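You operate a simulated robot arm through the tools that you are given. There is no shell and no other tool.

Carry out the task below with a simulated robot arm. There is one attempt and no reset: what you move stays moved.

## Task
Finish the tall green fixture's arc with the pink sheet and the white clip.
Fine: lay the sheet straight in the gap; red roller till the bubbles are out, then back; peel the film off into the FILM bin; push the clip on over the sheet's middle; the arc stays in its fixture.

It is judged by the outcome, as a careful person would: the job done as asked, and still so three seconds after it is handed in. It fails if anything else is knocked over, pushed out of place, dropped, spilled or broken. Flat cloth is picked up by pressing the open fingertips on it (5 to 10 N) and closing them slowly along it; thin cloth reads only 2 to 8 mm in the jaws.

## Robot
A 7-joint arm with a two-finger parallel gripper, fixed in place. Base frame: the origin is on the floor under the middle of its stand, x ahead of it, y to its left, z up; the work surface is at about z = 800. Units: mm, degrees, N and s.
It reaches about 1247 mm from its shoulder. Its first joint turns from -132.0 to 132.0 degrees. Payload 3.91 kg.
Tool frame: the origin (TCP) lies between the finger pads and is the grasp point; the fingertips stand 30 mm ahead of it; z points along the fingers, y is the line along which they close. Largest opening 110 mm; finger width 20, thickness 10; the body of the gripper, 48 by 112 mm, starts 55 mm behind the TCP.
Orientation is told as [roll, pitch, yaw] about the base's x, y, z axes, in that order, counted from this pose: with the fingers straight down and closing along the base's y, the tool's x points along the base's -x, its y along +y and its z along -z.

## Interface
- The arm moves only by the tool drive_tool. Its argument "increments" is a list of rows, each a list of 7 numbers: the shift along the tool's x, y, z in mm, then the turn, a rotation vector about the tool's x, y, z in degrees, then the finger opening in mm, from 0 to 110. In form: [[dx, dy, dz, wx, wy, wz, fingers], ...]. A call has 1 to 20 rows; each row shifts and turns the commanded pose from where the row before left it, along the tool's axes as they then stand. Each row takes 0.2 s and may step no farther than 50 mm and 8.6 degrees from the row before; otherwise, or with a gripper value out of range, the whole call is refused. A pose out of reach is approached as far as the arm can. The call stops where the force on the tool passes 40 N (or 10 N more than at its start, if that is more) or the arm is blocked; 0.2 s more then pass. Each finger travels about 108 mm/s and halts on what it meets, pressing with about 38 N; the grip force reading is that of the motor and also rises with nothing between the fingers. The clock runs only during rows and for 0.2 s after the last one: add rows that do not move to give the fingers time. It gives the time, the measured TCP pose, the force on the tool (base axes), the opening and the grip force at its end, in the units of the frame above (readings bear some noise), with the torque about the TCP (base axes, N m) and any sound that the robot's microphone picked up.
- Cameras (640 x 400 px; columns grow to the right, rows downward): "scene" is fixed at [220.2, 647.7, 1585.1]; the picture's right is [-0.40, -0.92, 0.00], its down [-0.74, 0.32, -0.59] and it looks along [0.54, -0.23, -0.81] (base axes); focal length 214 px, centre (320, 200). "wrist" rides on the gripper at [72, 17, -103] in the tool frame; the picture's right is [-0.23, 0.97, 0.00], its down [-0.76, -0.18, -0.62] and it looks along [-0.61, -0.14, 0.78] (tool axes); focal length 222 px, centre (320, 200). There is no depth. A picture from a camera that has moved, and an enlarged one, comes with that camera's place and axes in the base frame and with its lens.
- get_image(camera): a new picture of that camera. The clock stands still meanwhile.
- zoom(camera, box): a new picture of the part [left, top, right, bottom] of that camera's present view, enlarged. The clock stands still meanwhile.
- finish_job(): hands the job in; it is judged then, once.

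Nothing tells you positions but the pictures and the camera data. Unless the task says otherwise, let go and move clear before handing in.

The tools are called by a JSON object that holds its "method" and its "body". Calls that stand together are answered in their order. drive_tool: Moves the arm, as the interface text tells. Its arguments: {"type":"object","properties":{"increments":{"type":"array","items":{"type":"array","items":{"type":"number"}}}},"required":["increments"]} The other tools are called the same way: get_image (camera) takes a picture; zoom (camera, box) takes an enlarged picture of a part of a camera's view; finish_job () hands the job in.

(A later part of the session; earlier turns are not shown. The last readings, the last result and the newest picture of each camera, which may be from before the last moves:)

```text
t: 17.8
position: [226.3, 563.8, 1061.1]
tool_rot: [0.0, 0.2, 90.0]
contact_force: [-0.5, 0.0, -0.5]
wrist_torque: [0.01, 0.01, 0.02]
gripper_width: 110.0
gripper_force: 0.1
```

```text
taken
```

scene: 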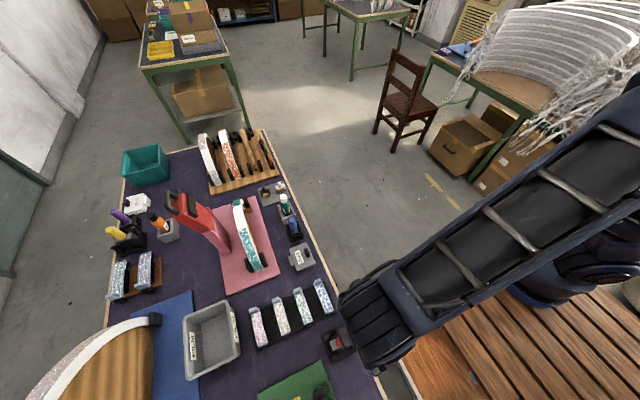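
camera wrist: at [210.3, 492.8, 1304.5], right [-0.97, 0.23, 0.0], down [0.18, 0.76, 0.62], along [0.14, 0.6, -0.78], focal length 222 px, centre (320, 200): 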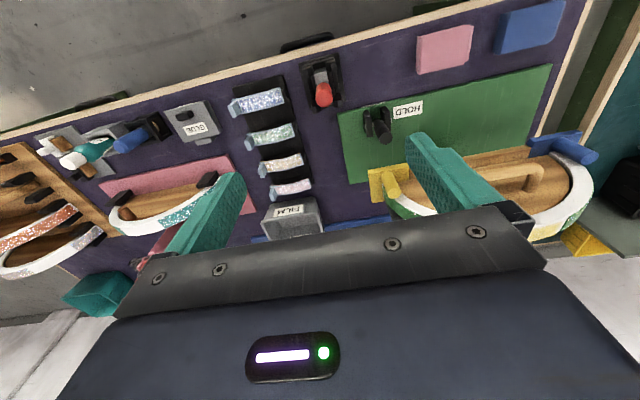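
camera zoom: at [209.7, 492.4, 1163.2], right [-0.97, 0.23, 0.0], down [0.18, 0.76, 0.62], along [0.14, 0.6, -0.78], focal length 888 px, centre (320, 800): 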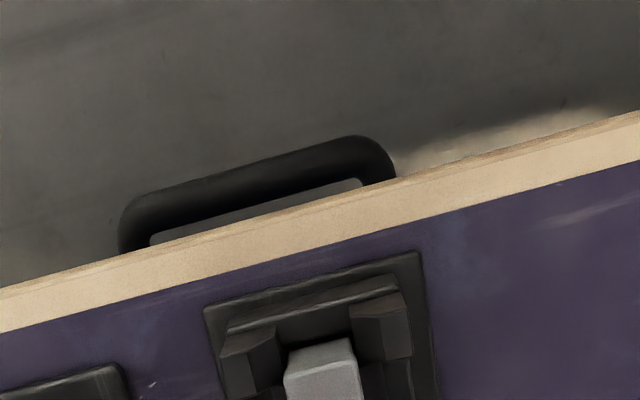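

The red roller's handle is upright at about (225, 584), top at z≈929. Its grey bracket runs along y (556–612). Next I'm looking at the white clip.

{"method": "drive_tool", "body": {"increments": [[2.5, -38, -3, 0, 0, 0, 110], [2.5, -38, -3, 0, 0, 0, 110], [2.5, -38, -3, 0, 0, 0, 110], [2.5, -38, -3, 0, 0, 0, 110], [2.5, -38, -3, 0, 0, 0, 110], [2.5, -38, -3, 0, 0, 0, 110], [2.5, -38, -3, 0, 0, 0, 110], [2.5, -38, -3, 0, 0, 0, 110], [2.5, -38, -3, 0, 0, 0, 110], [2.5, -38, -3, 0, 0, 0, 110], [2.5, -38, -3, 0, 0, 0, 110], [2.5, -38, -3, 0, 0, 0, 110], [2.5, -38, -3, 0, 0, 0, 110], [2.5, -38, -3, 0, 0, 0, 110], [2.5, -38, -3, 0, 0, 0, 110], [2.5, -38, -3, 0, 0, 0, 110]]}}

{"method": "get_image", "body": {"camera": "wrist"}}

{"method": "zoom", "body": {"camera": "wrist", "box": [270, 60, 390, 140]}}

```text
t: 21.2
position: [834.3, 522.9, 1110.7]
tool_rot: [0.1, 0.1, 89.9]
contact_force: [0.3, -0.3, 0.7]
wrist_torque: [-0.04, 0.0, 0.03]
gripper_width: 109.8
gripper_force: 0.0
```

```text
taken
camera wrist: at [817.6, 450.3, 1212.4], right [-0.97, 0.23, 0.0], down [0.18, 0.76, 0.62], along [0.14, 0.6, -0.78], focal length 222 px, centre (320, 200)
```

wrist: 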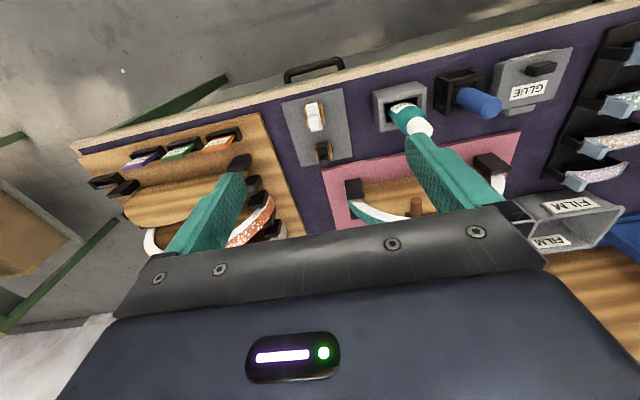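

```text
5.00 times, centred on (330, 100) of wrist
camera zoom: at [817.6, 450.3, 1212.4], right [-0.97, 0.23, 0.0], down [0.18, 0.76, 0.62], along [0.14, 0.6, -0.78], focal length 1111 px, centre (270, 700)
```

zoom: 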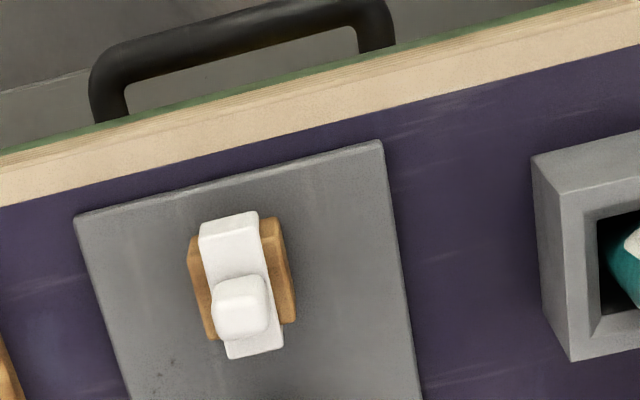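

{"method": "drive_tool", "body": {"increments": [[-10, -2, 32, 0, 0, 0, 110], [-10, -2, 32, 0, 0, 0, 110], [-10, -2, 32, 0, 0, 0, 110], [-10, -2, 32, 0, 0, 0, 110]]}}

{"method": "zoom", "body": {"camera": "wrist", "box": [260, 70, 380, 150]}}

{"method": "zoom", "body": {"camera": "wrist", "box": [180, 60, 460, 200]}}

{"method": "zoom", "body": {"camera": "scene", "box": [255, 175, 305, 215]}}

```text
t: 22.2
position: [841.5, 563.6, 982.1]
tool_rot: [-0.1, 0.1, 90.0]
contact_force: [-0.3, -0.2, 1.4]
wrist_torque: [0.02, -0.05, 0.01]
gripper_width: 109.9
gripper_force: 0.1
```

```text
5.00 times, centred on (320, 110) of wrist
camera zoom: at [824.9, 491.9, 1084.9], right [-0.97, 0.23, 0.0], down [0.18, 0.76, 0.62], along [0.14, 0.6, -0.78], focal length 1111 px, centre (320, 650)
```

zoom: 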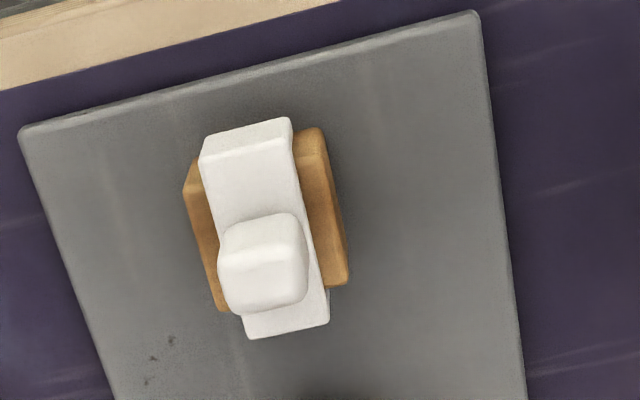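

```text
2.29 times, centred on (320, 130) of wrist
camera zoom: at [824.9, 491.9, 1084.9], right [-0.97, 0.23, 0.0], down [0.18, 0.76, 0.62], along [0.14, 0.6, -0.78], focal length 508 px, centre (320, 360)
```

zoom: 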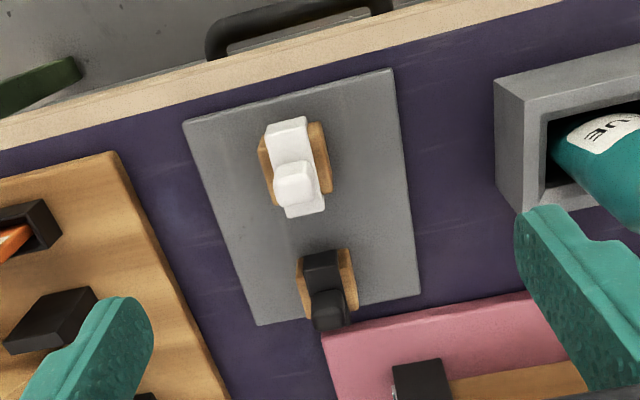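

```text
10.00 times, centred on (280, 195) of scene
camera zoom: at [220.2, 647.7, 1585.1], right [-0.4, -0.92, 0.0], down [-0.74, 0.32, -0.59], along [0.54, -0.23, -0.81], focal length 2145 px, centre (720, 250)
```

zoom: 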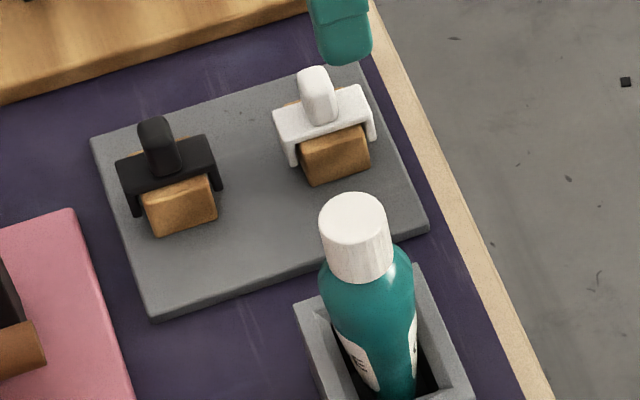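

The white clip straddles a wooden block with its legs along y. Its knob top is at about (854, 568, 870). I'll now go up and over to the pink sheet's tab (about x 399.5, y 792).

{"method": "drive_tool", "body": {"increments": [[0, 0, -45, 0, 0, 0, 110], [0, 0, -45, 0, 0, 0, 110], [0, 0, -45, 0, 0, 0, 110], [0, 0, -45, 0, 0, 0, 110], [0, 0, -45, 0, 0, 0, 110], [-20.75, 40.2, 0, 0, 0, 0, 110], [-20.75, 40.2, 0, 0, 0, 0, 110], [-20.75, 40.2, 0, 0, 0, 0, 110], [-20.75, 40.2, 0, 0, 0, 0, 110], [-20.75, 40.2, 0, 0, 0, 0, 110], [-20.75, 40.2, 0, 0, 0, 0, 110], [-20.75, 40.2, 0, 0, 0, 0, 110], [-20.75, 40.2, 0, 0, 0, 0, 110], [-20.75, 40.2, 0, 0, 0, 0, 110], [-20.75, 40.2, 0, 0, 0, 0, 110], [-20.75, 40.2, 0, 0, 0, 0, 110]]}}

{"method": "drive_tool", "body": {"increments": [[0, 0, 40, 0, 0, 0, 110], [0, 0, 40, 0, 0, 0, 110], [0, 0, 40, 0, 0, 0, 110], [0, 0, 40, 0, 0, 0, 80], [0, 0, 40, 0, 0, 0, 60], [0, 0, 40, 0, 0, 0, 50]]}}

{"method": "get_image", "body": {"camera": "wrist"}}

{"method": "zoom", "body": {"camera": "wrist", "box": [260, 80, 420, 180]}}

```text
t: 25.6
position: [400.6, 793.4, 1204.1]
tool_rot: [0.1, 0.2, 89.9]
contact_force: [1.1, 0.0, 0.9]
wrist_torque: [0.03, 0.06, -0.04]
gripper_width: 110.1
gripper_force: 0.0
```

```text
t: 27.0
position: [399.5, 790.4, 965.9]
tool_rot: [-0.1, 0.3, 90.0]
contact_force: [0.0, -0.3, 0.9]
wrist_torque: [0.03, 0.0, 0.0]
gripper_width: 50.2
gripper_force: 0.1
```

```text
taken
camera wrist: at [383.4, 719.4, 1067.9], right [-0.97, 0.23, 0.0], down [0.18, 0.76, 0.62], along [0.14, 0.6, -0.78], focal length 222 px, centre (320, 200)
```

wrist: 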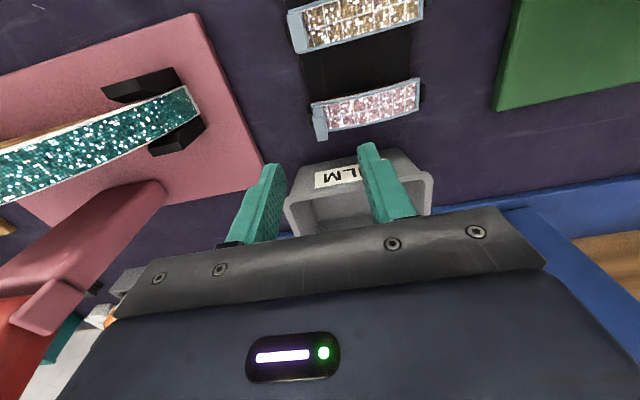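

```text
4.00 times, centred on (340, 130) of wrist
camera zoom: at [383.4, 719.4, 1067.9], right [-0.97, 0.23, 0.0], down [0.18, 0.76, 0.62], along [0.14, 0.6, -0.78], focal length 888 px, centre (240, 480)
```

zoom: 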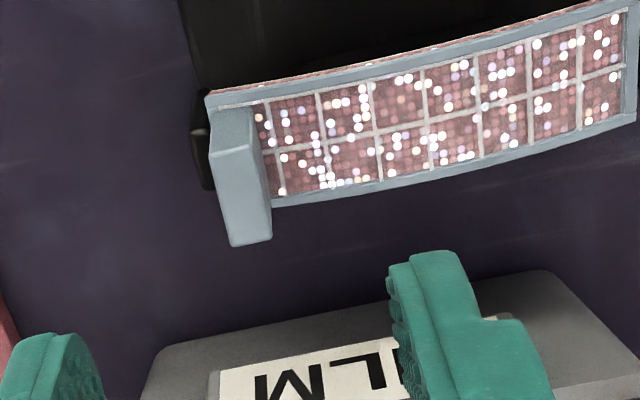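

The tab top reads x 395–404.5, y 780–803, z≈875, nearly centred under the fingers. Descending on it with the fingers closing along x.

{"method": "drive_tool", "body": {"increments": [[-0.3, 0, 20, 0, 0, 0, 50], [-0.3, 0, 20, 0, 0, 0, 46], [-0.3, 0, 20, 0, 0, 0, 42]]}}

{"method": "zoom", "body": {"camera": "wrist", "box": [220, 80, 460, 230]}}

```text
t: 27.8
position: [400.2, 792.2, 906.5]
tool_rot: [-0.1, 0.3, 89.9]
contact_force: [0.5, 0.5, 0.0]
wrist_torque: [0.01, 0.01, 0.0]
gripper_width: 42.2
gripper_force: 0.1
```

```text
2.67 times, centred on (340, 155) of wrist
camera zoom: at [384.1, 721.0, 1009.3], right [-0.97, 0.23, 0.0], down [0.18, 0.76, 0.62], along [0.14, 0.6, -0.78], focal length 592 px, centre (267, 320)
```

zoom: 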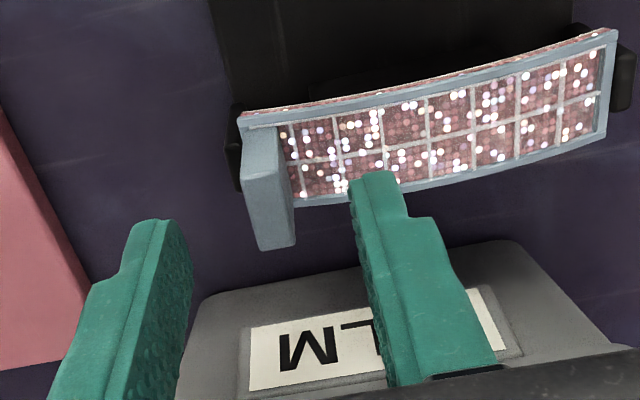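

{"method": "drive_tool", "body": {"increments": [[0, 0, 9, 0, 0, 0, 36], [0, 0, 9, 0, 0, 0, 30]]}}

{"method": "zoom", "body": {"camera": "wrist", "box": [260, 90, 420, 190]}}

```text
t: 28.4
position: [399.9, 794.1, 888.9]
tool_rot: [0.0, 0.3, 89.9]
contact_force: [0.7, -0.2, 0.4]
wrist_torque: [-0.02, -0.02, 0.0]
gripper_width: 30.1
gripper_force: 0.0
```

```text
4.00 times, centred on (340, 140) of wrist
camera zoom: at [383.5, 721.5, 990.9], right [-0.97, 0.23, 0.0], down [0.18, 0.76, 0.62], along [0.14, 0.6, -0.78], focal length 888 px, centre (240, 440)
```

zoom: 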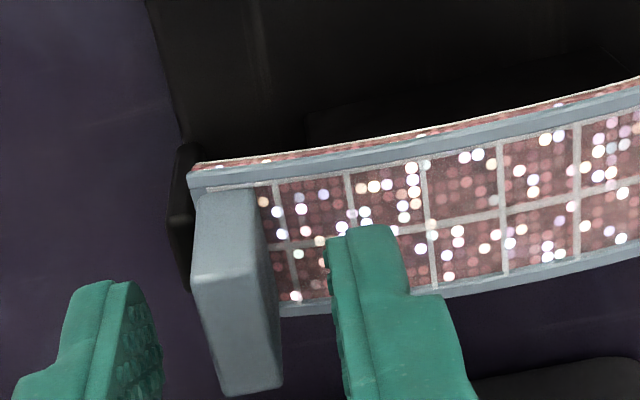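

Fingers straddle the tab evenly. Closing gently.

{"method": "drive_tool", "body": {"increments": [[0, 0, 0, 0, 0, 0, 22], [0, 0, 0, 0, 0, 0, 16], [0, 0, 0, 0, 0, 0, 12], [0, 0, 0, 0, 0, 0, 10], [0, 0, 0, 0, 0, 0, 8], [0, 0, 0, 0, 0, 0, 4], [0, 0, 0, 0, 0, 0, 0], [0, 0, 0, 0, 0, 0, 0]]}}

{"method": "zoom", "body": {"camera": "wrist", "box": [260, 90, 420, 190]}}

```text
t: 30.2
position: [400.1, 792.5, 889.4]
tool_rot: [-0.1, 0.3, 90.0]
contact_force: [-2.3, 1.4, 0.8]
wrist_torque: [0.03, 0.09, -0.02]
gripper_width: 7.8
gripper_force: 38.5
```

```text
4.00 times, centred on (340, 140) of wrist
camera zoom: at [383.5, 721.6, 991.2], right [-0.97, 0.23, 0.0], down [0.18, 0.76, 0.62], along [0.14, 0.6, -0.78], focal length 888 px, centre (240, 440)
```

zoom: 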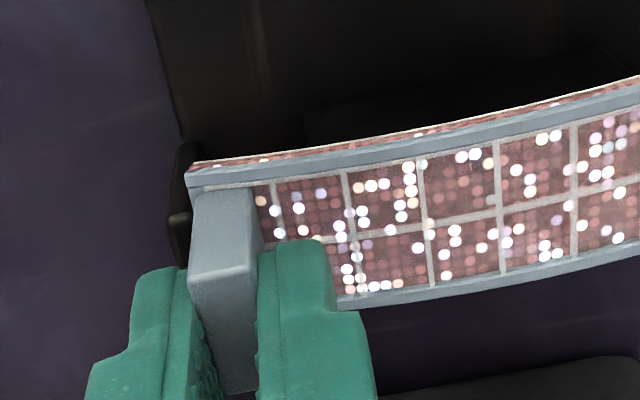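

Gripped at 7.8 mm. Lifting slowly and checking.

{"method": "drive_tool", "body": {"increments": [[0, 0, -3, 0, 0, 0, 0], [0, 0, -5, 0, 0, 0, 0], [0, 0, -8, 0, 0, 0, 0], [0, 0, -10, 0, 0, 0, 0], [0, 0, -14, 0, 0, 0, 0]]}}

{"method": "get_image", "body": {"camera": "wrist"}}

{"method": "zoom", "body": {"camera": "wrist", "box": [260, 90, 500, 240]}}

{"method": "zoom", "body": {"camera": "scene", "box": [220, 260, 320, 340]}}

```text
t: 31.4
position: [400.2, 793.6, 927.9]
tool_rot: [0.0, 0.1, 90.1]
contact_force: [0.3, 0.0, -0.5]
wrist_torque: [-0.01, -0.03, -0.02]
gripper_width: 8.2
gripper_force: 38.2
```

```text
taken
camera wrist: at [383.7, 722.2, 1030.0], right [-0.97, 0.23, 0.0], down [0.18, 0.76, 0.62], along [0.14, 0.6, -0.78], focal length 222 px, centre (320, 200)
```

wrist: 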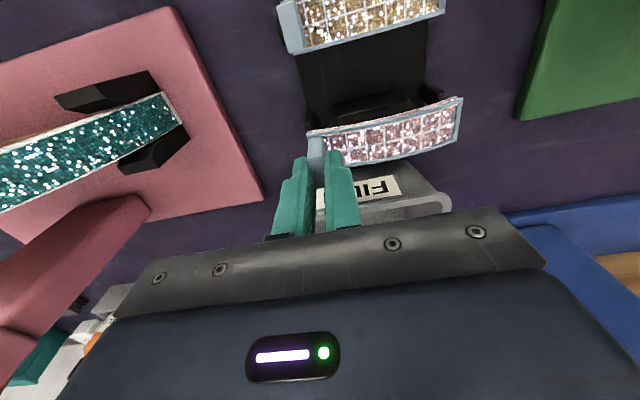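

```text
2.67 times, centred on (380, 165) of wrist
camera zoom: at [383.7, 722.2, 1030.0], right [-0.97, 0.23, 0.0], down [0.18, 0.76, 0.62], along [0.14, 0.6, -0.78], focal length 592 px, centre (160, 293)
```

zoom: 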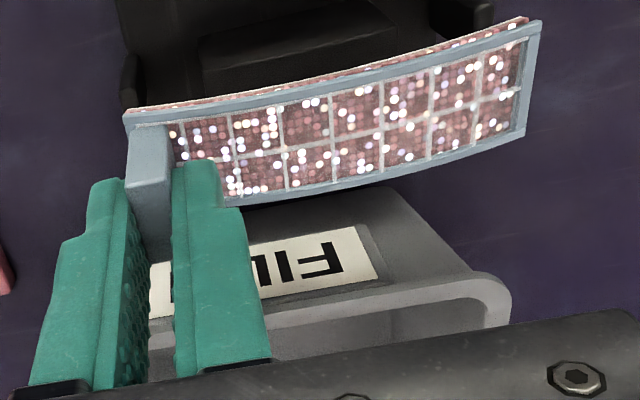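

```text
5.00 times, centred on (270, 300) of scene
camera zoom: at [220.2, 647.7, 1585.1], right [-0.4, -0.92, 0.0], down [-0.74, 0.32, -0.59], along [0.54, -0.23, -0.81], focal length 1072 px, centre (570, -300)
```

zoom: 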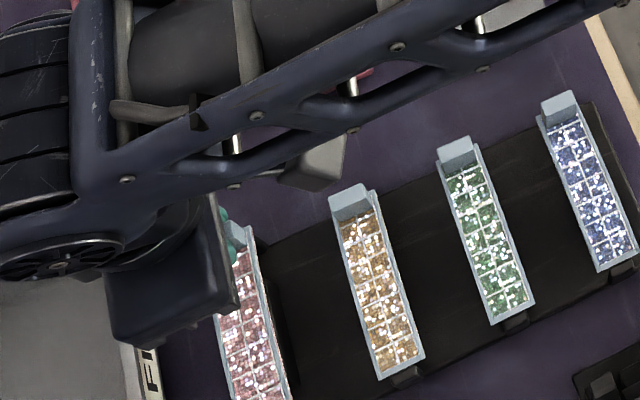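

The sheet lifts cleanly as one curved piece. I'm carrying it up and over to the gap and stopping above it to check alignment.

{"method": "drive_tool", "body": {"increments": [[0, 0, -38, 0, 0, 0, 0], [0, 0, -38, 0, 0, 0, 0], [0, 0, -38, 0, 0, 0, 0], [0, 0, -38, 0, 0, 0, 0], [0, 0, -38, 0, 0, 0, 0], [0, 0, -38, 0, 0, 0, 0], [0, 0, -38, 0, 0, 0, 0], [0, 0, -30, 0, 0, 0, 0], [2.6, 29.5, 0, 0, 0, 0, 0], [2.6, 29.5, 0, 0, 0, 0, 0], [2.6, 29.5, 0, 0, 0, 0, 0], [2.6, 29.5, 0, 0, 0, 0, 0], [2.6, 29.5, 0, 0, 0, 0, 0], [2.6, 29.5, 0, 0, 0, 0, 0], [2.6, 29.5, 0, 0, 0, 0, 0], [2.6, 29.5, 0, 0, 0, 0, 0]]}}

{"method": "drive_tool", "body": {"increments": [[2.6, 29.5, 0, 0, 0, 0, 0], [2.6, 29.5, 0, 0, 0, 0, 0], [2.6, 29.5, 0, 0, 0, 0, 0], [2.6, 29.5, 0, 0, 0, 0, 0], [0, 0, 0, 0, 0, 0, 0]]}}

{"method": "get_image", "body": {"camera": "wrist"}}

{"method": "zoom", "body": {"camera": "wrist", "box": [260, 60, 500, 210]}}

```text
t: 34.8
position: [164.5, 771.4, 1225.2]
tool_rot: [0.0, 0.2, 89.9]
contact_force: [0.2, -0.6, 0.0]
wrist_torque: [-0.01, 0.01, -0.03]
gripper_width: 8.3
gripper_force: 37.8
```

```text
t: 36.0
position: [45.6, 759.2, 1224.2]
tool_rot: [0.0, 0.2, 90.1]
contact_force: [-0.5, -0.8, -0.2]
wrist_torque: [0.0, -0.02, 0.02]
gripper_width: 8.1
gripper_force: 37.7
```

```text
taken
camera wrist: at [29.1, 688.9, 1325.9], right [-0.97, 0.23, 0.0], down [0.18, 0.76, 0.62], along [0.14, 0.6, -0.78], focal length 222 px, centre (320, 200)
```

wrist: 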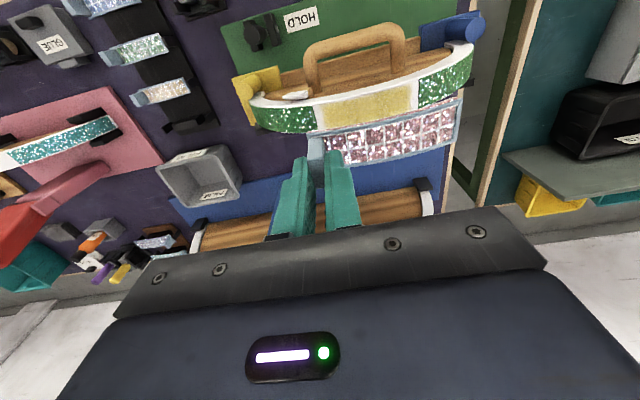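

```text
2.67 times, centred on (380, 135) of wrist
camera zoom: at [29.1, 688.9, 1325.9], right [-0.97, 0.23, 0.0], down [0.18, 0.76, 0.62], along [0.14, 0.6, -0.78], focal length 592 px, centre (160, 373)
```

zoom: 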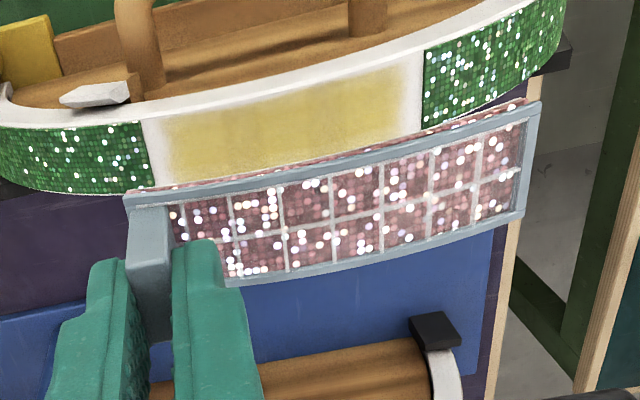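

Now zooming finely to compare the sheet's ends with the gap's ends.

{"method": "zoom", "body": {"camera": "wrist", "box": [300, 90, 380, 140]}}

{"method": "zoom", "body": {"camera": "wrist", "box": [400, 70, 480, 150]}}

```text
8.00 times, centred on (340, 115) of wrist
camera zoom: at [29.1, 688.9, 1325.9], right [-0.97, 0.23, 0.0], down [0.18, 0.76, 0.62], along [0.14, 0.6, -0.78], focal length 1777 px, centre (160, 880)
```

zoom: 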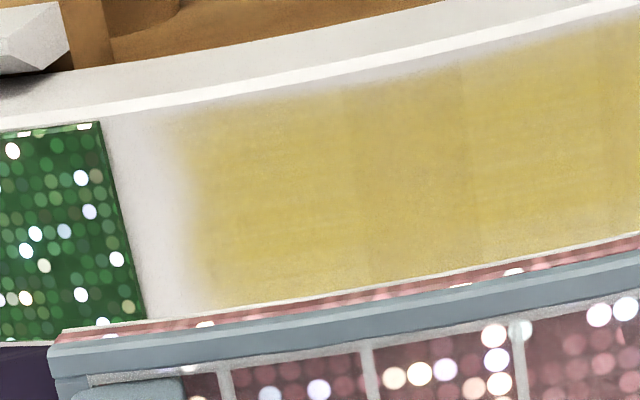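

```text
5.00 times, centred on (440, 110) of wrist
camera zoom: at [29.1, 688.9, 1325.9], right [-0.97, 0.23, 0.0], down [0.18, 0.76, 0.62], along [0.14, 0.6, -0.78], focal length 1111 px, centre (-280, 650)
```

zoom: 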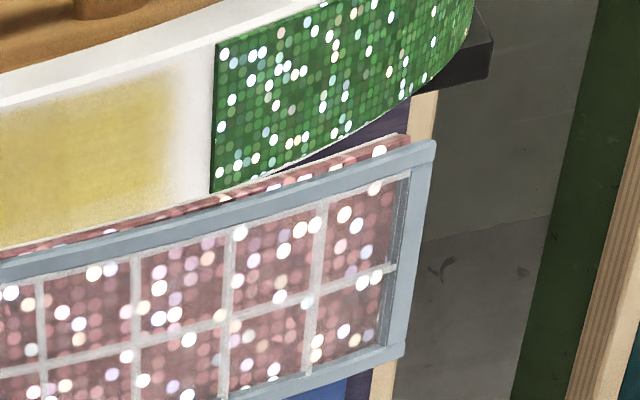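

The sheet needs about −0.75 mm in x and +1.9 mm in y. I'm making that shift and lowering to about 12 mm above the gap for a final comparison.

{"method": "drive_tool", "body": {"increments": [[-1.9, 0.75, 0, 0, 0, 0, 0], [0, 0, 20, 0, 0, 0, 0], [0, 0, 20, 0, 0, 0, 0], [0, 0, 15, 0, 0, 0, 0], [0, 0, 8, 0, 0, 0, 0], [0, 0, 0, 0, 0, 0, 0]]}}

{"method": "zoom", "body": {"camera": "wrist", "box": [280, 80, 480, 205]}}

{"method": "zoom", "body": {"camera": "wrist", "box": [290, 110, 350, 160]}}

{"method": "zoom", "body": {"camera": "wrist", "box": [410, 80, 480, 150]}}

```text
t: 37.4
position: [45.4, 763.8, 1159.7]
tool_rot: [0.0, 0.1, 90.0]
contact_force: [0.1, 0.3, -0.4]
wrist_torque: [0.02, -0.03, 0.02]
gripper_width: 7.9
gripper_force: 37.8
```

```text
3.20 times, centred on (380, 142) of wrist
camera zoom: at [29.6, 692.0, 1261.8], right [-0.97, 0.23, 0.0], down [0.18, 0.76, 0.62], along [0.14, 0.6, -0.78], focal length 711 px, centre (128, 384)
```

zoom: 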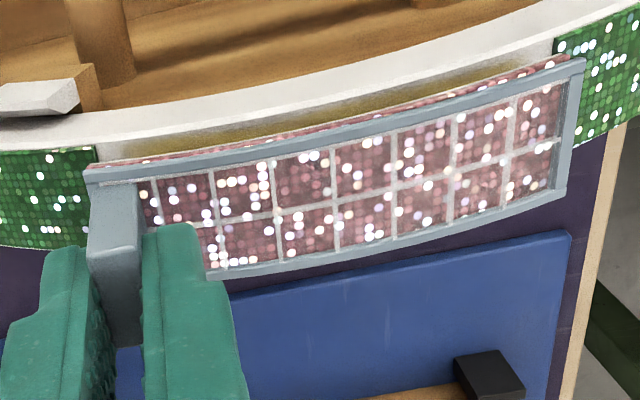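

```text
8.00 times, centred on (320, 135) of wrist
camera zoom: at [29.6, 692.0, 1261.8], right [-0.97, 0.23, 0.0], down [0.18, 0.76, 0.62], along [0.14, 0.6, -0.78], focal length 1777 px, centre (320, 720)
```

zoom: 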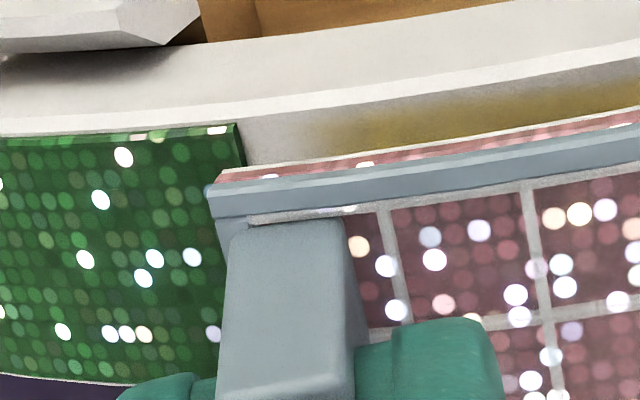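

```text
5.71 times, centred on (445, 115) of wrist
camera zoom: at [29.6, 692.0, 1261.8], right [-0.97, 0.23, 0.0], down [0.18, 0.76, 0.62], along [0.14, 0.6, -0.78], focal length 1269 px, centre (-394, 686)
```

zoom: 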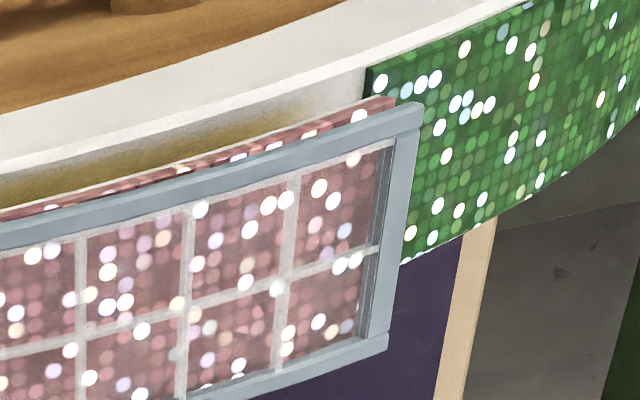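

Close now: still about 12 mm to go, with x off by about 1.4 mm. Correcting and lowering 8 mm more.

{"method": "drive_tool", "body": {"increments": [[0.5, 1.4, 0, 0, 0, 0, 0], [0, 0, 4, 0, 0, 0, 0], [0, 0, 4, 0, 0, 0, 0], [0, 0, 0, 0, 0, 0, 0]]}}

{"method": "zoom", "body": {"camera": "wrist", "box": [280, 80, 480, 205]}}

{"method": "zoom", "body": {"camera": "wrist", "box": [295, 115, 345, 155]}}

{"method": "zoom", "body": {"camera": "wrist", "box": [430, 85, 480, 155]}}

```text
t: 38.4
position: [44.1, 763.8, 1151.9]
tool_rot: [0.0, 0.2, 90.0]
contact_force: [0.2, -0.1, -0.2]
wrist_torque: [-0.01, 0.0, -0.01]
gripper_width: 8.1
gripper_force: 37.7
```

```text
3.20 times, centred on (380, 142) of wrist
camera zoom: at [27.7, 692.2, 1254.5], right [-0.97, 0.23, 0.0], down [0.18, 0.76, 0.62], along [0.14, 0.6, -0.78], focal length 711 px, centre (128, 384)
```

zoom: 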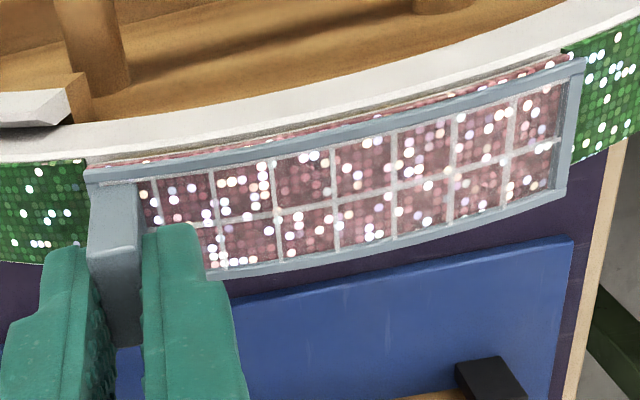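

```text
10.00 times, centred on (320, 135) of wrist
camera zoom: at [27.7, 692.2, 1254.5], right [-0.97, 0.23, 0.0], down [0.18, 0.76, 0.62], along [0.14, 0.6, -0.78], focal length 2221 px, centre (320, 850)
```

zoom: 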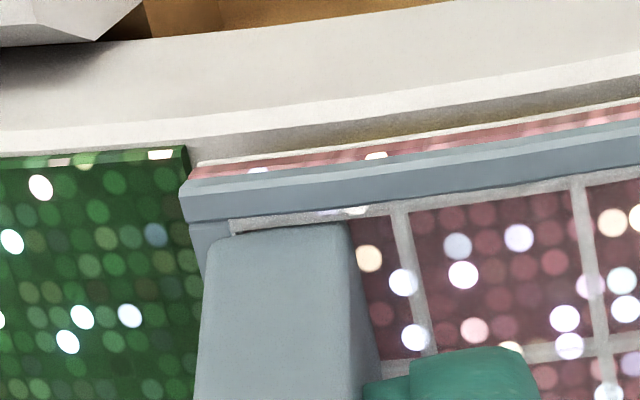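

```text
5.71 times, centred on (455, 120) of wrist
camera zoom: at [27.7, 692.2, 1254.5], right [-0.97, 0.23, 0.0], down [0.18, 0.76, 0.62], along [0.14, 0.6, -0.78], focal length 1269 px, centre (-451, 657)
```

zoom: 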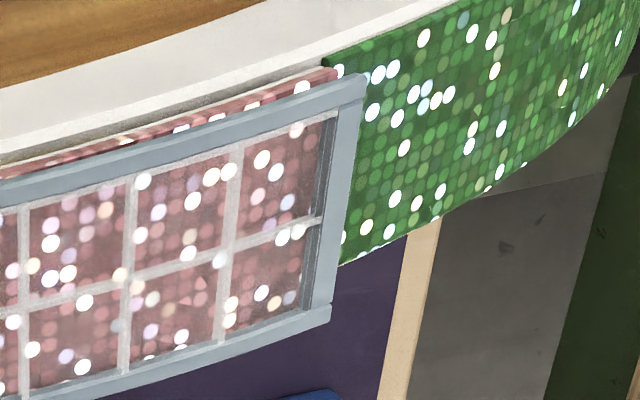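

Clearance looks even (about 1.5 mm left, about 1.8 mm right), with front edges flush and straight. Lowering to contact in 1 mm steps while watching the force.

{"method": "drive_tool", "body": {"increments": [[0, 0, 1, 0, 0, 0, 0], [0, 0, 1, 0, 0, 0, 0], [0, 0, 1, 0, 0, 0, 0]]}}

{"method": "zoom", "body": {"camera": "wrist", "box": [280, 80, 480, 205]}}

{"method": "zoom", "body": {"camera": "wrist", "box": [295, 115, 345, 155]}}

{"method": "zoom", "body": {"camera": "wrist", "box": [430, 85, 480, 155]}}

```text
t: 39.2
position: [43.9, 762.9, 1149.8]
tool_rot: [0.0, 0.2, 90.0]
contact_force: [0.5, 0.6, -0.4]
wrist_torque: [-0.01, -0.02, 0.03]
gripper_width: 8.4
gripper_force: 38.2
```

```text
3.20 times, centred on (380, 142) of wrist
camera zoom: at [27.2, 692.1, 1252.0], right [-0.97, 0.23, 0.0], down [0.18, 0.76, 0.62], along [0.14, 0.6, -0.78], focal length 711 px, centre (128, 384)
```

zoom: 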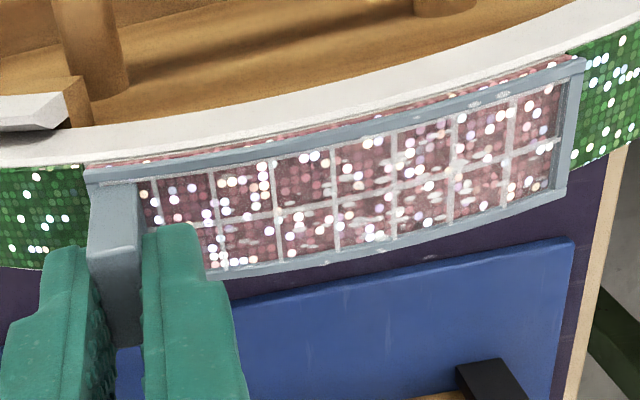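

```text
10.00 times, centred on (320, 135) of wrist
camera zoom: at [27.2, 692.1, 1252.0], right [-0.97, 0.23, 0.0], down [0.18, 0.76, 0.62], along [0.14, 0.6, -0.78], focal length 2221 px, centre (320, 850)
```

zoom: 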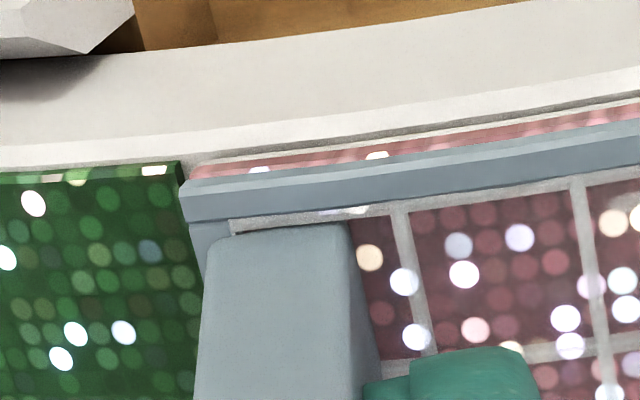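

```text
5.71 times, centred on (455, 120) of wrist
camera zoom: at [27.2, 692.1, 1252.0], right [-0.97, 0.23, 0.0], down [0.18, 0.76, 0.62], along [0.14, 0.6, -0.78], focal length 1269 px, centre (-451, 657)
```

zoom: 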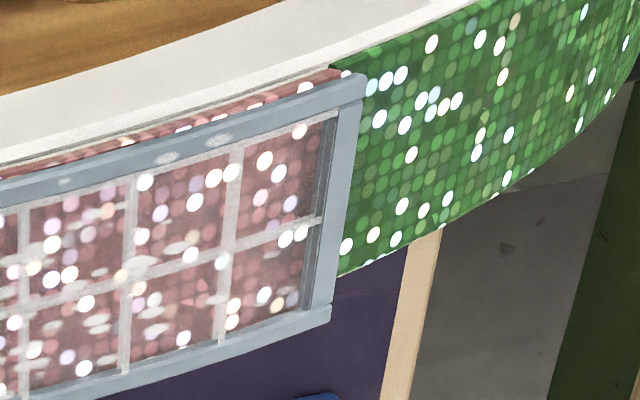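

Pale bubble patches appeared under the film, so the sheet has touched the tacky gap. One more small step to seat it.

{"method": "drive_tool", "body": {"increments": [[0, 0, 0.8, 0, 0, 0, 0], [0, 0, 0, 0, 0, 0, 0]]}}

{"method": "zoom", "body": {"camera": "wrist", "box": [280, 80, 480, 205]}}

{"method": "zoom", "body": {"camera": "wrist", "box": [295, 115, 345, 155]}}

```text
t: 39.8
position: [43.3, 764.0, 1148.9]
tool_rot: [0.0, 0.2, 90.0]
contact_force: [0.9, -0.3, 4.7]
wrist_torque: [0.0, 0.04, -0.04]
gripper_width: 8.0
gripper_force: 37.9
```

```text
3.20 times, centred on (380, 142) of wrist
camera zoom: at [27.0, 692.1, 1251.1], right [-0.97, 0.23, 0.0], down [0.18, 0.76, 0.62], along [0.14, 0.6, -0.78], focal length 711 px, centre (128, 384)
```

zoom: 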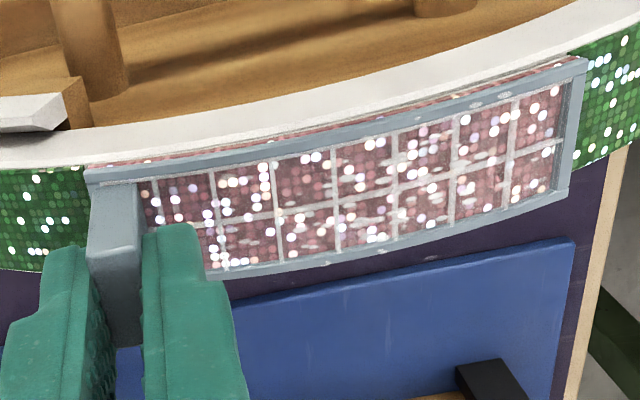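

```text
10.00 times, centred on (320, 135) of wrist
camera zoom: at [27.0, 692.1, 1251.1], right [-0.97, 0.23, 0.0], down [0.18, 0.76, 0.62], along [0.14, 0.6, -0.78], focal length 2221 px, centre (320, 850)
```

zoom: 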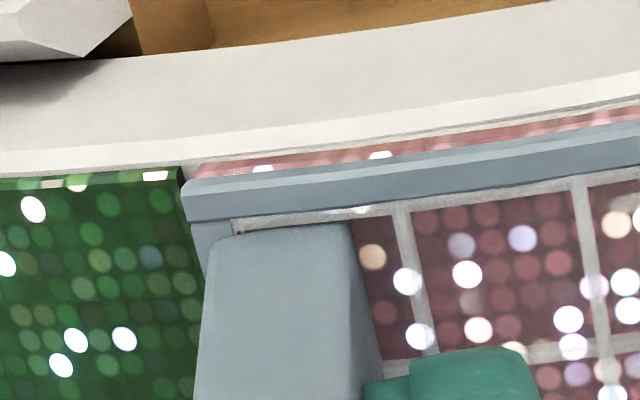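

Contact is felt (about 5 N). The sheet sits flush and straight in the gap, so I'm letting go of the tab and backing straight up.

{"method": "drive_tool", "body": {"increments": [[0, 0, 0, 0, 0, 0, 10], [0, 0, 0, 0, 0, 0, 14], [0, 0, 0, 0, 0, 0, 22], [0, 0, 0, 0, 0, 0, 30], [0, 0, -10, 0, 0, 0, 30], [0, 0, -20, 0, 0, 0, 30], [0, 0, -30, 0, 0, 0, 40], [0, 0, -30, 0, 0, 0, 60]]}}

{"method": "get_image", "body": {"camera": "wrist"}}

{"method": "zoom", "body": {"camera": "wrist", "box": [280, 60, 440, 160]}}

```text
t: 41.6
position: [45.0, 764.0, 1238.6]
tool_rot: [0.1, 0.1, 90.0]
contact_force: [0.0, -0.1, -0.2]
wrist_torque: [0.01, -0.03, 0.0]
gripper_width: 60.0
gripper_force: 0.0
```

```text
taken
camera wrist: at [27.7, 693.0, 1340.5], right [-0.97, 0.23, 0.0], down [0.18, 0.76, 0.62], along [0.14, 0.6, -0.78], focal length 222 px, centre (320, 200)
```

wrist: 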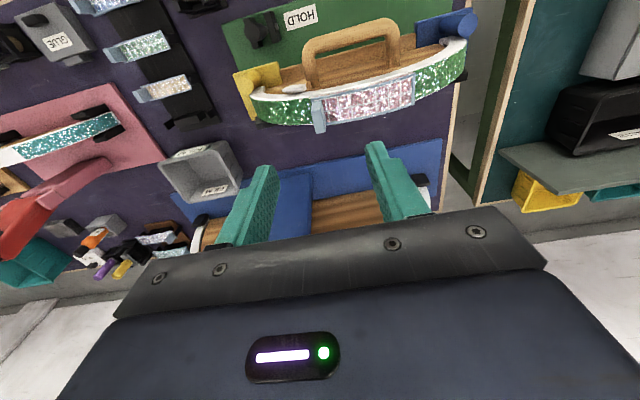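

```text
4.00 times, centred on (360, 110) of wrist
camera zoom: at [27.7, 693.0, 1340.5], right [-0.97, 0.23, 0.0], down [0.18, 0.76, 0.62], along [0.14, 0.6, -0.78], focal length 888 px, centre (160, 560)
```

zoom: 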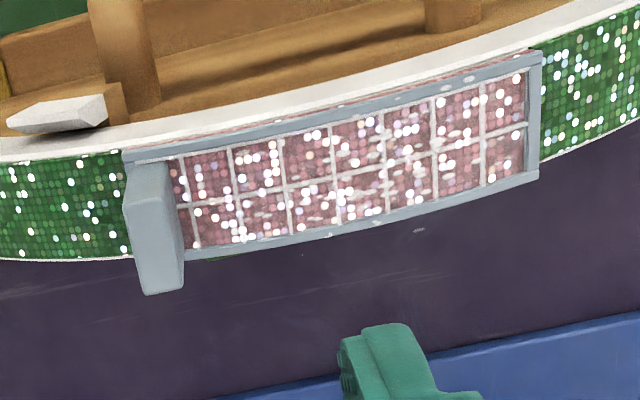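

{"method": "zoom", "body": {"camera": "wrist", "box": [300, 90, 350, 135]}}

{"method": "zoom", "body": {"camera": "wrist", "box": [385, 65, 435, 115]}}

{"method": "zoom", "body": {"camera": "wrist", "box": [340, 75, 400, 125]}}

```text
8.89 times, centred on (325, 112) of wrist
camera zoom: at [27.7, 693.0, 1340.5], right [-0.97, 0.23, 0.0], down [0.18, 0.76, 0.62], along [0.14, 0.6, -0.78], focal length 1974 px, centre (276, 978)
```

zoom: 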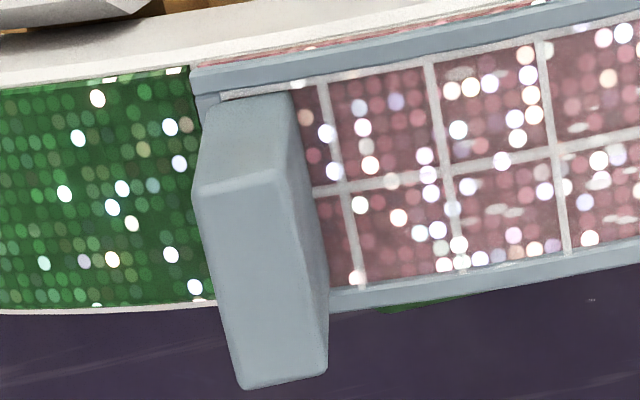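

```text
8.00 times, centred on (410, 90) of wrist
camera zoom: at [27.7, 693.0, 1340.5], right [-0.97, 0.23, 0.0], down [0.18, 0.76, 0.62], along [0.14, 0.6, -0.78], focal length 1777 px, centre (-400, 1080)
```

zoom: 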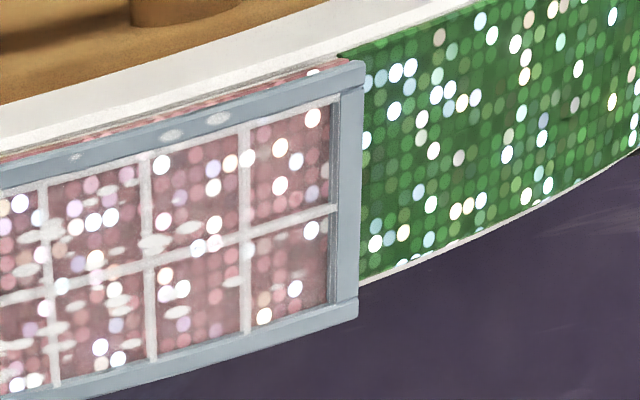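

```text
8.00 times, centred on (370, 100) of wrist
camera zoom: at [27.7, 693.0, 1340.5], right [-0.97, 0.23, 0.0], down [0.18, 0.76, 0.62], along [0.14, 0.6, -0.78], focal length 1777 px, centre (-80, 1000)
```

zoom: 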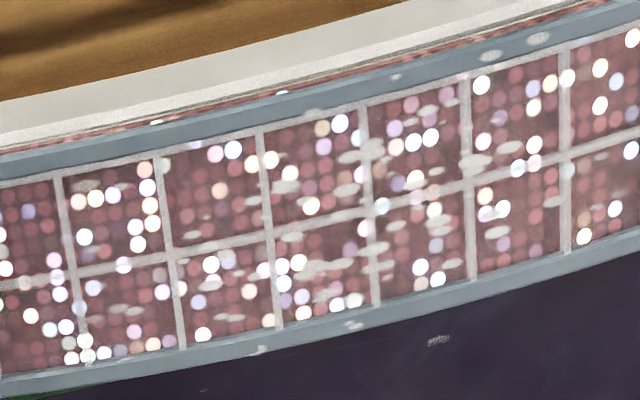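

The sheet is laid straight, and the bubbles show as pale ovals under the film. Next is the red roller, so I'm moving above its handle.

{"method": "drive_tool", "body": {"increments": [[30, -30, 0, 0, 0, 0, 60], [30, -30, 0, 0, 0, 0, 60], [30, -30, 0, 0, 0, 0, 60], [30, -30, 0, 0, 0, 0, 60], [30, -30, 0, 0, 0, 0, 60], [29.6, -30.2, 0, 0, 0, 0, 60], [0, 0, 40, 0, 0, 0, 60], [0, 0, 40, 0, 0, 0, 60], [0, 0, 40, 0, 0, 0, 60], [0, 0, 40, 0, 0, 0, 60], [0, 0, 40, 0, 0, 0, 60], [0, 0, 30, 0, 0, 0, 60]]}}

{"method": "get_image", "body": {"camera": "wrist"}}

{"method": "zoom", "body": {"camera": "wrist", "box": [240, 70, 400, 170]}}

```text
t: 44.2
position: [222.7, 582.2, 1009.1]
tool_rot: [0.1, 0.2, 90.0]
contact_force: [-0.1, 0.3, -0.7]
wrist_torque: [0.0, -0.02, 0.0]
gripper_width: 60.0
gripper_force: 0.1
```

```text
taken
camera wrist: at [207.0, 511.4, 1111.7], right [-0.97, 0.23, 0.0], down [0.18, 0.76, 0.62], along [0.14, 0.6, -0.78], focal length 222 px, centre (320, 200)
```

wrist: 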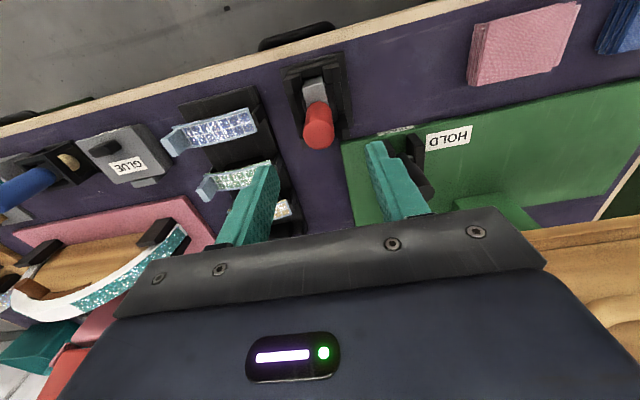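

```text
4.00 times, centred on (320, 120) of wrist
camera zoom: at [207.0, 511.4, 1111.7], right [-0.97, 0.23, 0.0], down [0.18, 0.76, 0.62], along [0.14, 0.6, -0.78], focal length 888 px, centre (320, 520)
```

zoom: 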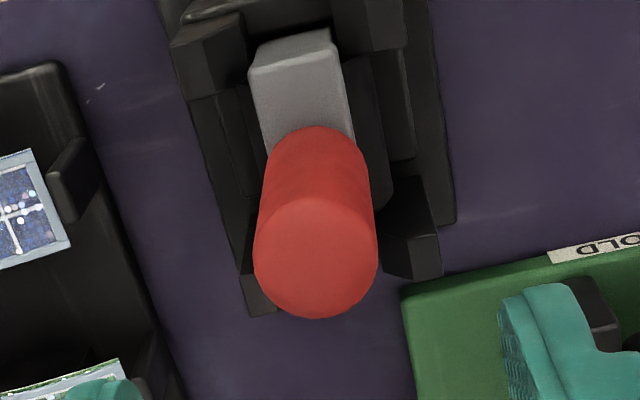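

{"method": "drive_tool", "body": {"increments": [[-1.3, -1, 0, 0, 0, 0, 60], [0, 0, 25, 0, 0, 0, 60], [0, 0, 25, 0, 0, 0, 60], [0, 0, 20, 0, 0, 0, 60], [0, 0, 10, 0, 0, 0, 60]]}}

{"method": "zoom", "body": {"camera": "wrist", "box": [220, 80, 420, 205]}}

```text
t: 45.4
position: [224.7, 582.5, 928.3]
tool_rot: [0.0, 0.2, 90.0]
contact_force: [-0.6, 0.2, 1.0]
wrist_torque: [0.03, -0.01, -0.02]
gripper_width: 60.0
gripper_force: 0.1
```

```text
3.20 times, centred on (320, 142) of wrist
camera zoom: at [208.9, 512.1, 1031.6], right [-0.97, 0.23, 0.0], down [0.18, 0.76, 0.62], along [0.14, 0.6, -0.78], focal length 711 px, centre (320, 384)
```

zoom: 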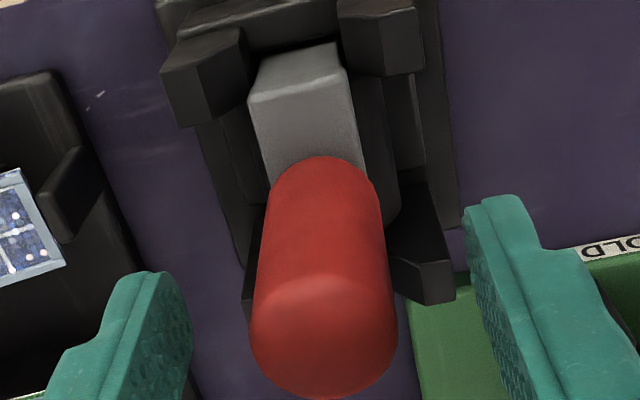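

{"method": "drive_tool", "body": {"increments": [[0, 0, 8, 0, 0, 0, 60], [0, 0, 7, 0, 0, 0, 50], [0, 0, 0, 0, 0, 0, 40], [0, 0, 0, 0, 0, 0, 34], [0, 0, 0, 0, 0, 0, 30]]}}

{"method": "zoom", "body": {"camera": "wrist", "box": [220, 80, 420, 205]}}

```text
t: 46.6
position: [225.8, 583.7, 914.1]
tool_rot: [0.0, 0.2, 90.0]
contact_force: [0.5, 0.8, -0.1]
wrist_torque: [0.0, 0.03, 0.02]
gripper_width: 29.9
gripper_force: 0.1
```

```text
3.20 times, centred on (320, 142) of wrist
camera zoom: at [208.3, 512.2, 1016.6], right [-0.97, 0.23, 0.0], down [0.18, 0.76, 0.62], along [0.14, 0.6, -0.78], focal length 711 px, centre (320, 384)
```

zoom: 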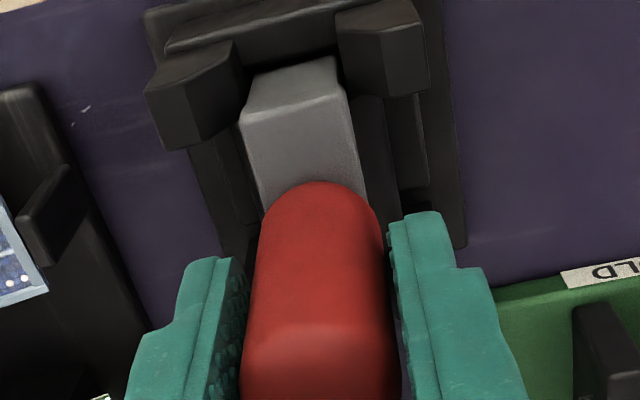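

{"method": "drive_tool", "body": {"increments": [[0, 0, 0, 0, 0, 0, 27], [0, 0, 0, 0, 0, 0, 25], [0, 0, 0, 0, 0, 0, 23], [0, 0, 0, 0, 0, 0, 18], [0, 0, 0, 0, 0, 0, 8], [0, 0, 0, 0, 0, 0, 0], [0, 0, 0, 0, 0, 0, 0]]}}

{"method": "zoom", "body": {"camera": "wrist", "box": [220, 80, 420, 205]}}

```text
t: 48.2
position: [224.4, 583.7, 913.6]
tool_rot: [0.0, 0.2, 90.0]
contact_force: [-0.1, -0.7, -0.5]
wrist_torque: [-0.01, -0.14, -0.01]
gripper_width: 27.0
gripper_force: 38.0
```

```text
3.20 times, centred on (320, 142) of wrist
camera zoom: at [208.3, 512.2, 1016.6], right [-0.97, 0.23, 0.0], down [0.18, 0.76, 0.62], along [0.14, 0.6, -0.78], focal length 711 px, centre (320, 384)
```

zoom: 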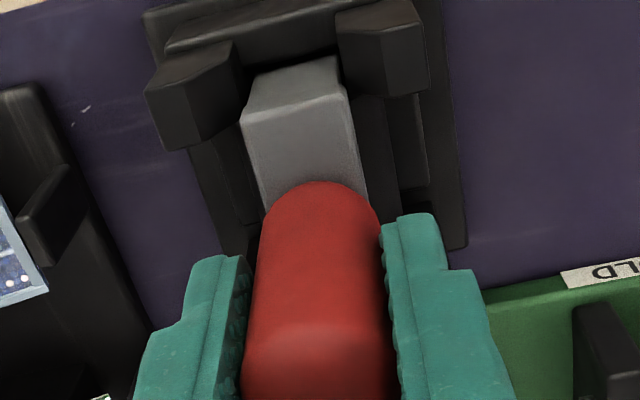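

Handle gripped (27 mm). Lifting the roller straight out of its cradle.

{"method": "drive_tool", "body": {"increments": [[0, 0, -3, 0, 0, 0, 0], [0, 0, -5, 0, 0, 0, 0], [0, 0, -10, 0, 0, 0, 0], [0, 0, -12, 0, 0, 0, 0], [0, 0, -20, 0, 0, 0, 0], [0, 0, -20, 0, 0, 0, 0]]}}

{"method": "zoom", "body": {"camera": "wrist", "box": [220, 60, 440, 205]}}

{"method": "zoom", "body": {"camera": "scene", "box": [290, 300, 390, 380]}}

```text
t: 49.6
position: [224.2, 585.4, 983.4]
tool_rot: [0.0, 0.2, 90.0]
contact_force: [0.1, 0.6, -2.9]
wrist_torque: [-0.02, -0.01, 0.0]
gripper_width: 27.2
gripper_force: 38.1
```

```text
2.76 times, centred on (330, 132) of wrist
camera zoom: at [208.7, 513.5, 1086.3], right [-0.97, 0.23, 0.0], down [0.18, 0.76, 0.62], along [0.14, 0.6, -0.78], focal length 613 px, centre (292, 386)
```

zoom: 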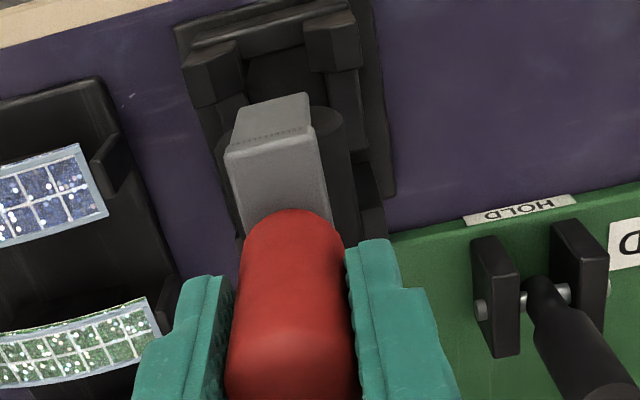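

```text
5.00 times, centred on (340, 340) of scene
camera zoom: at [220.2, 647.7, 1585.1], right [-0.4, -0.92, 0.0], down [-0.74, 0.32, -0.59], along [0.54, -0.23, -0.81], focal length 1072 px, centre (220, -500)
```

zoom: 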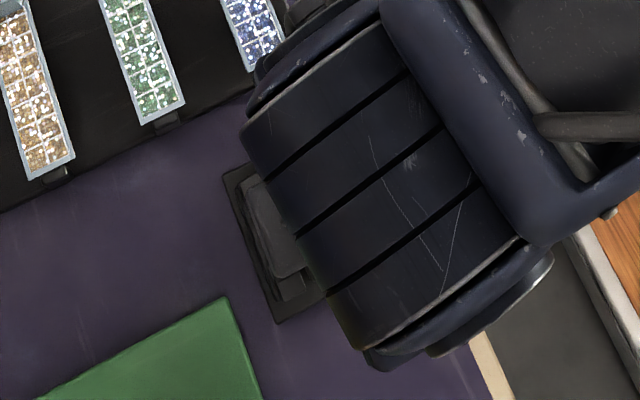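

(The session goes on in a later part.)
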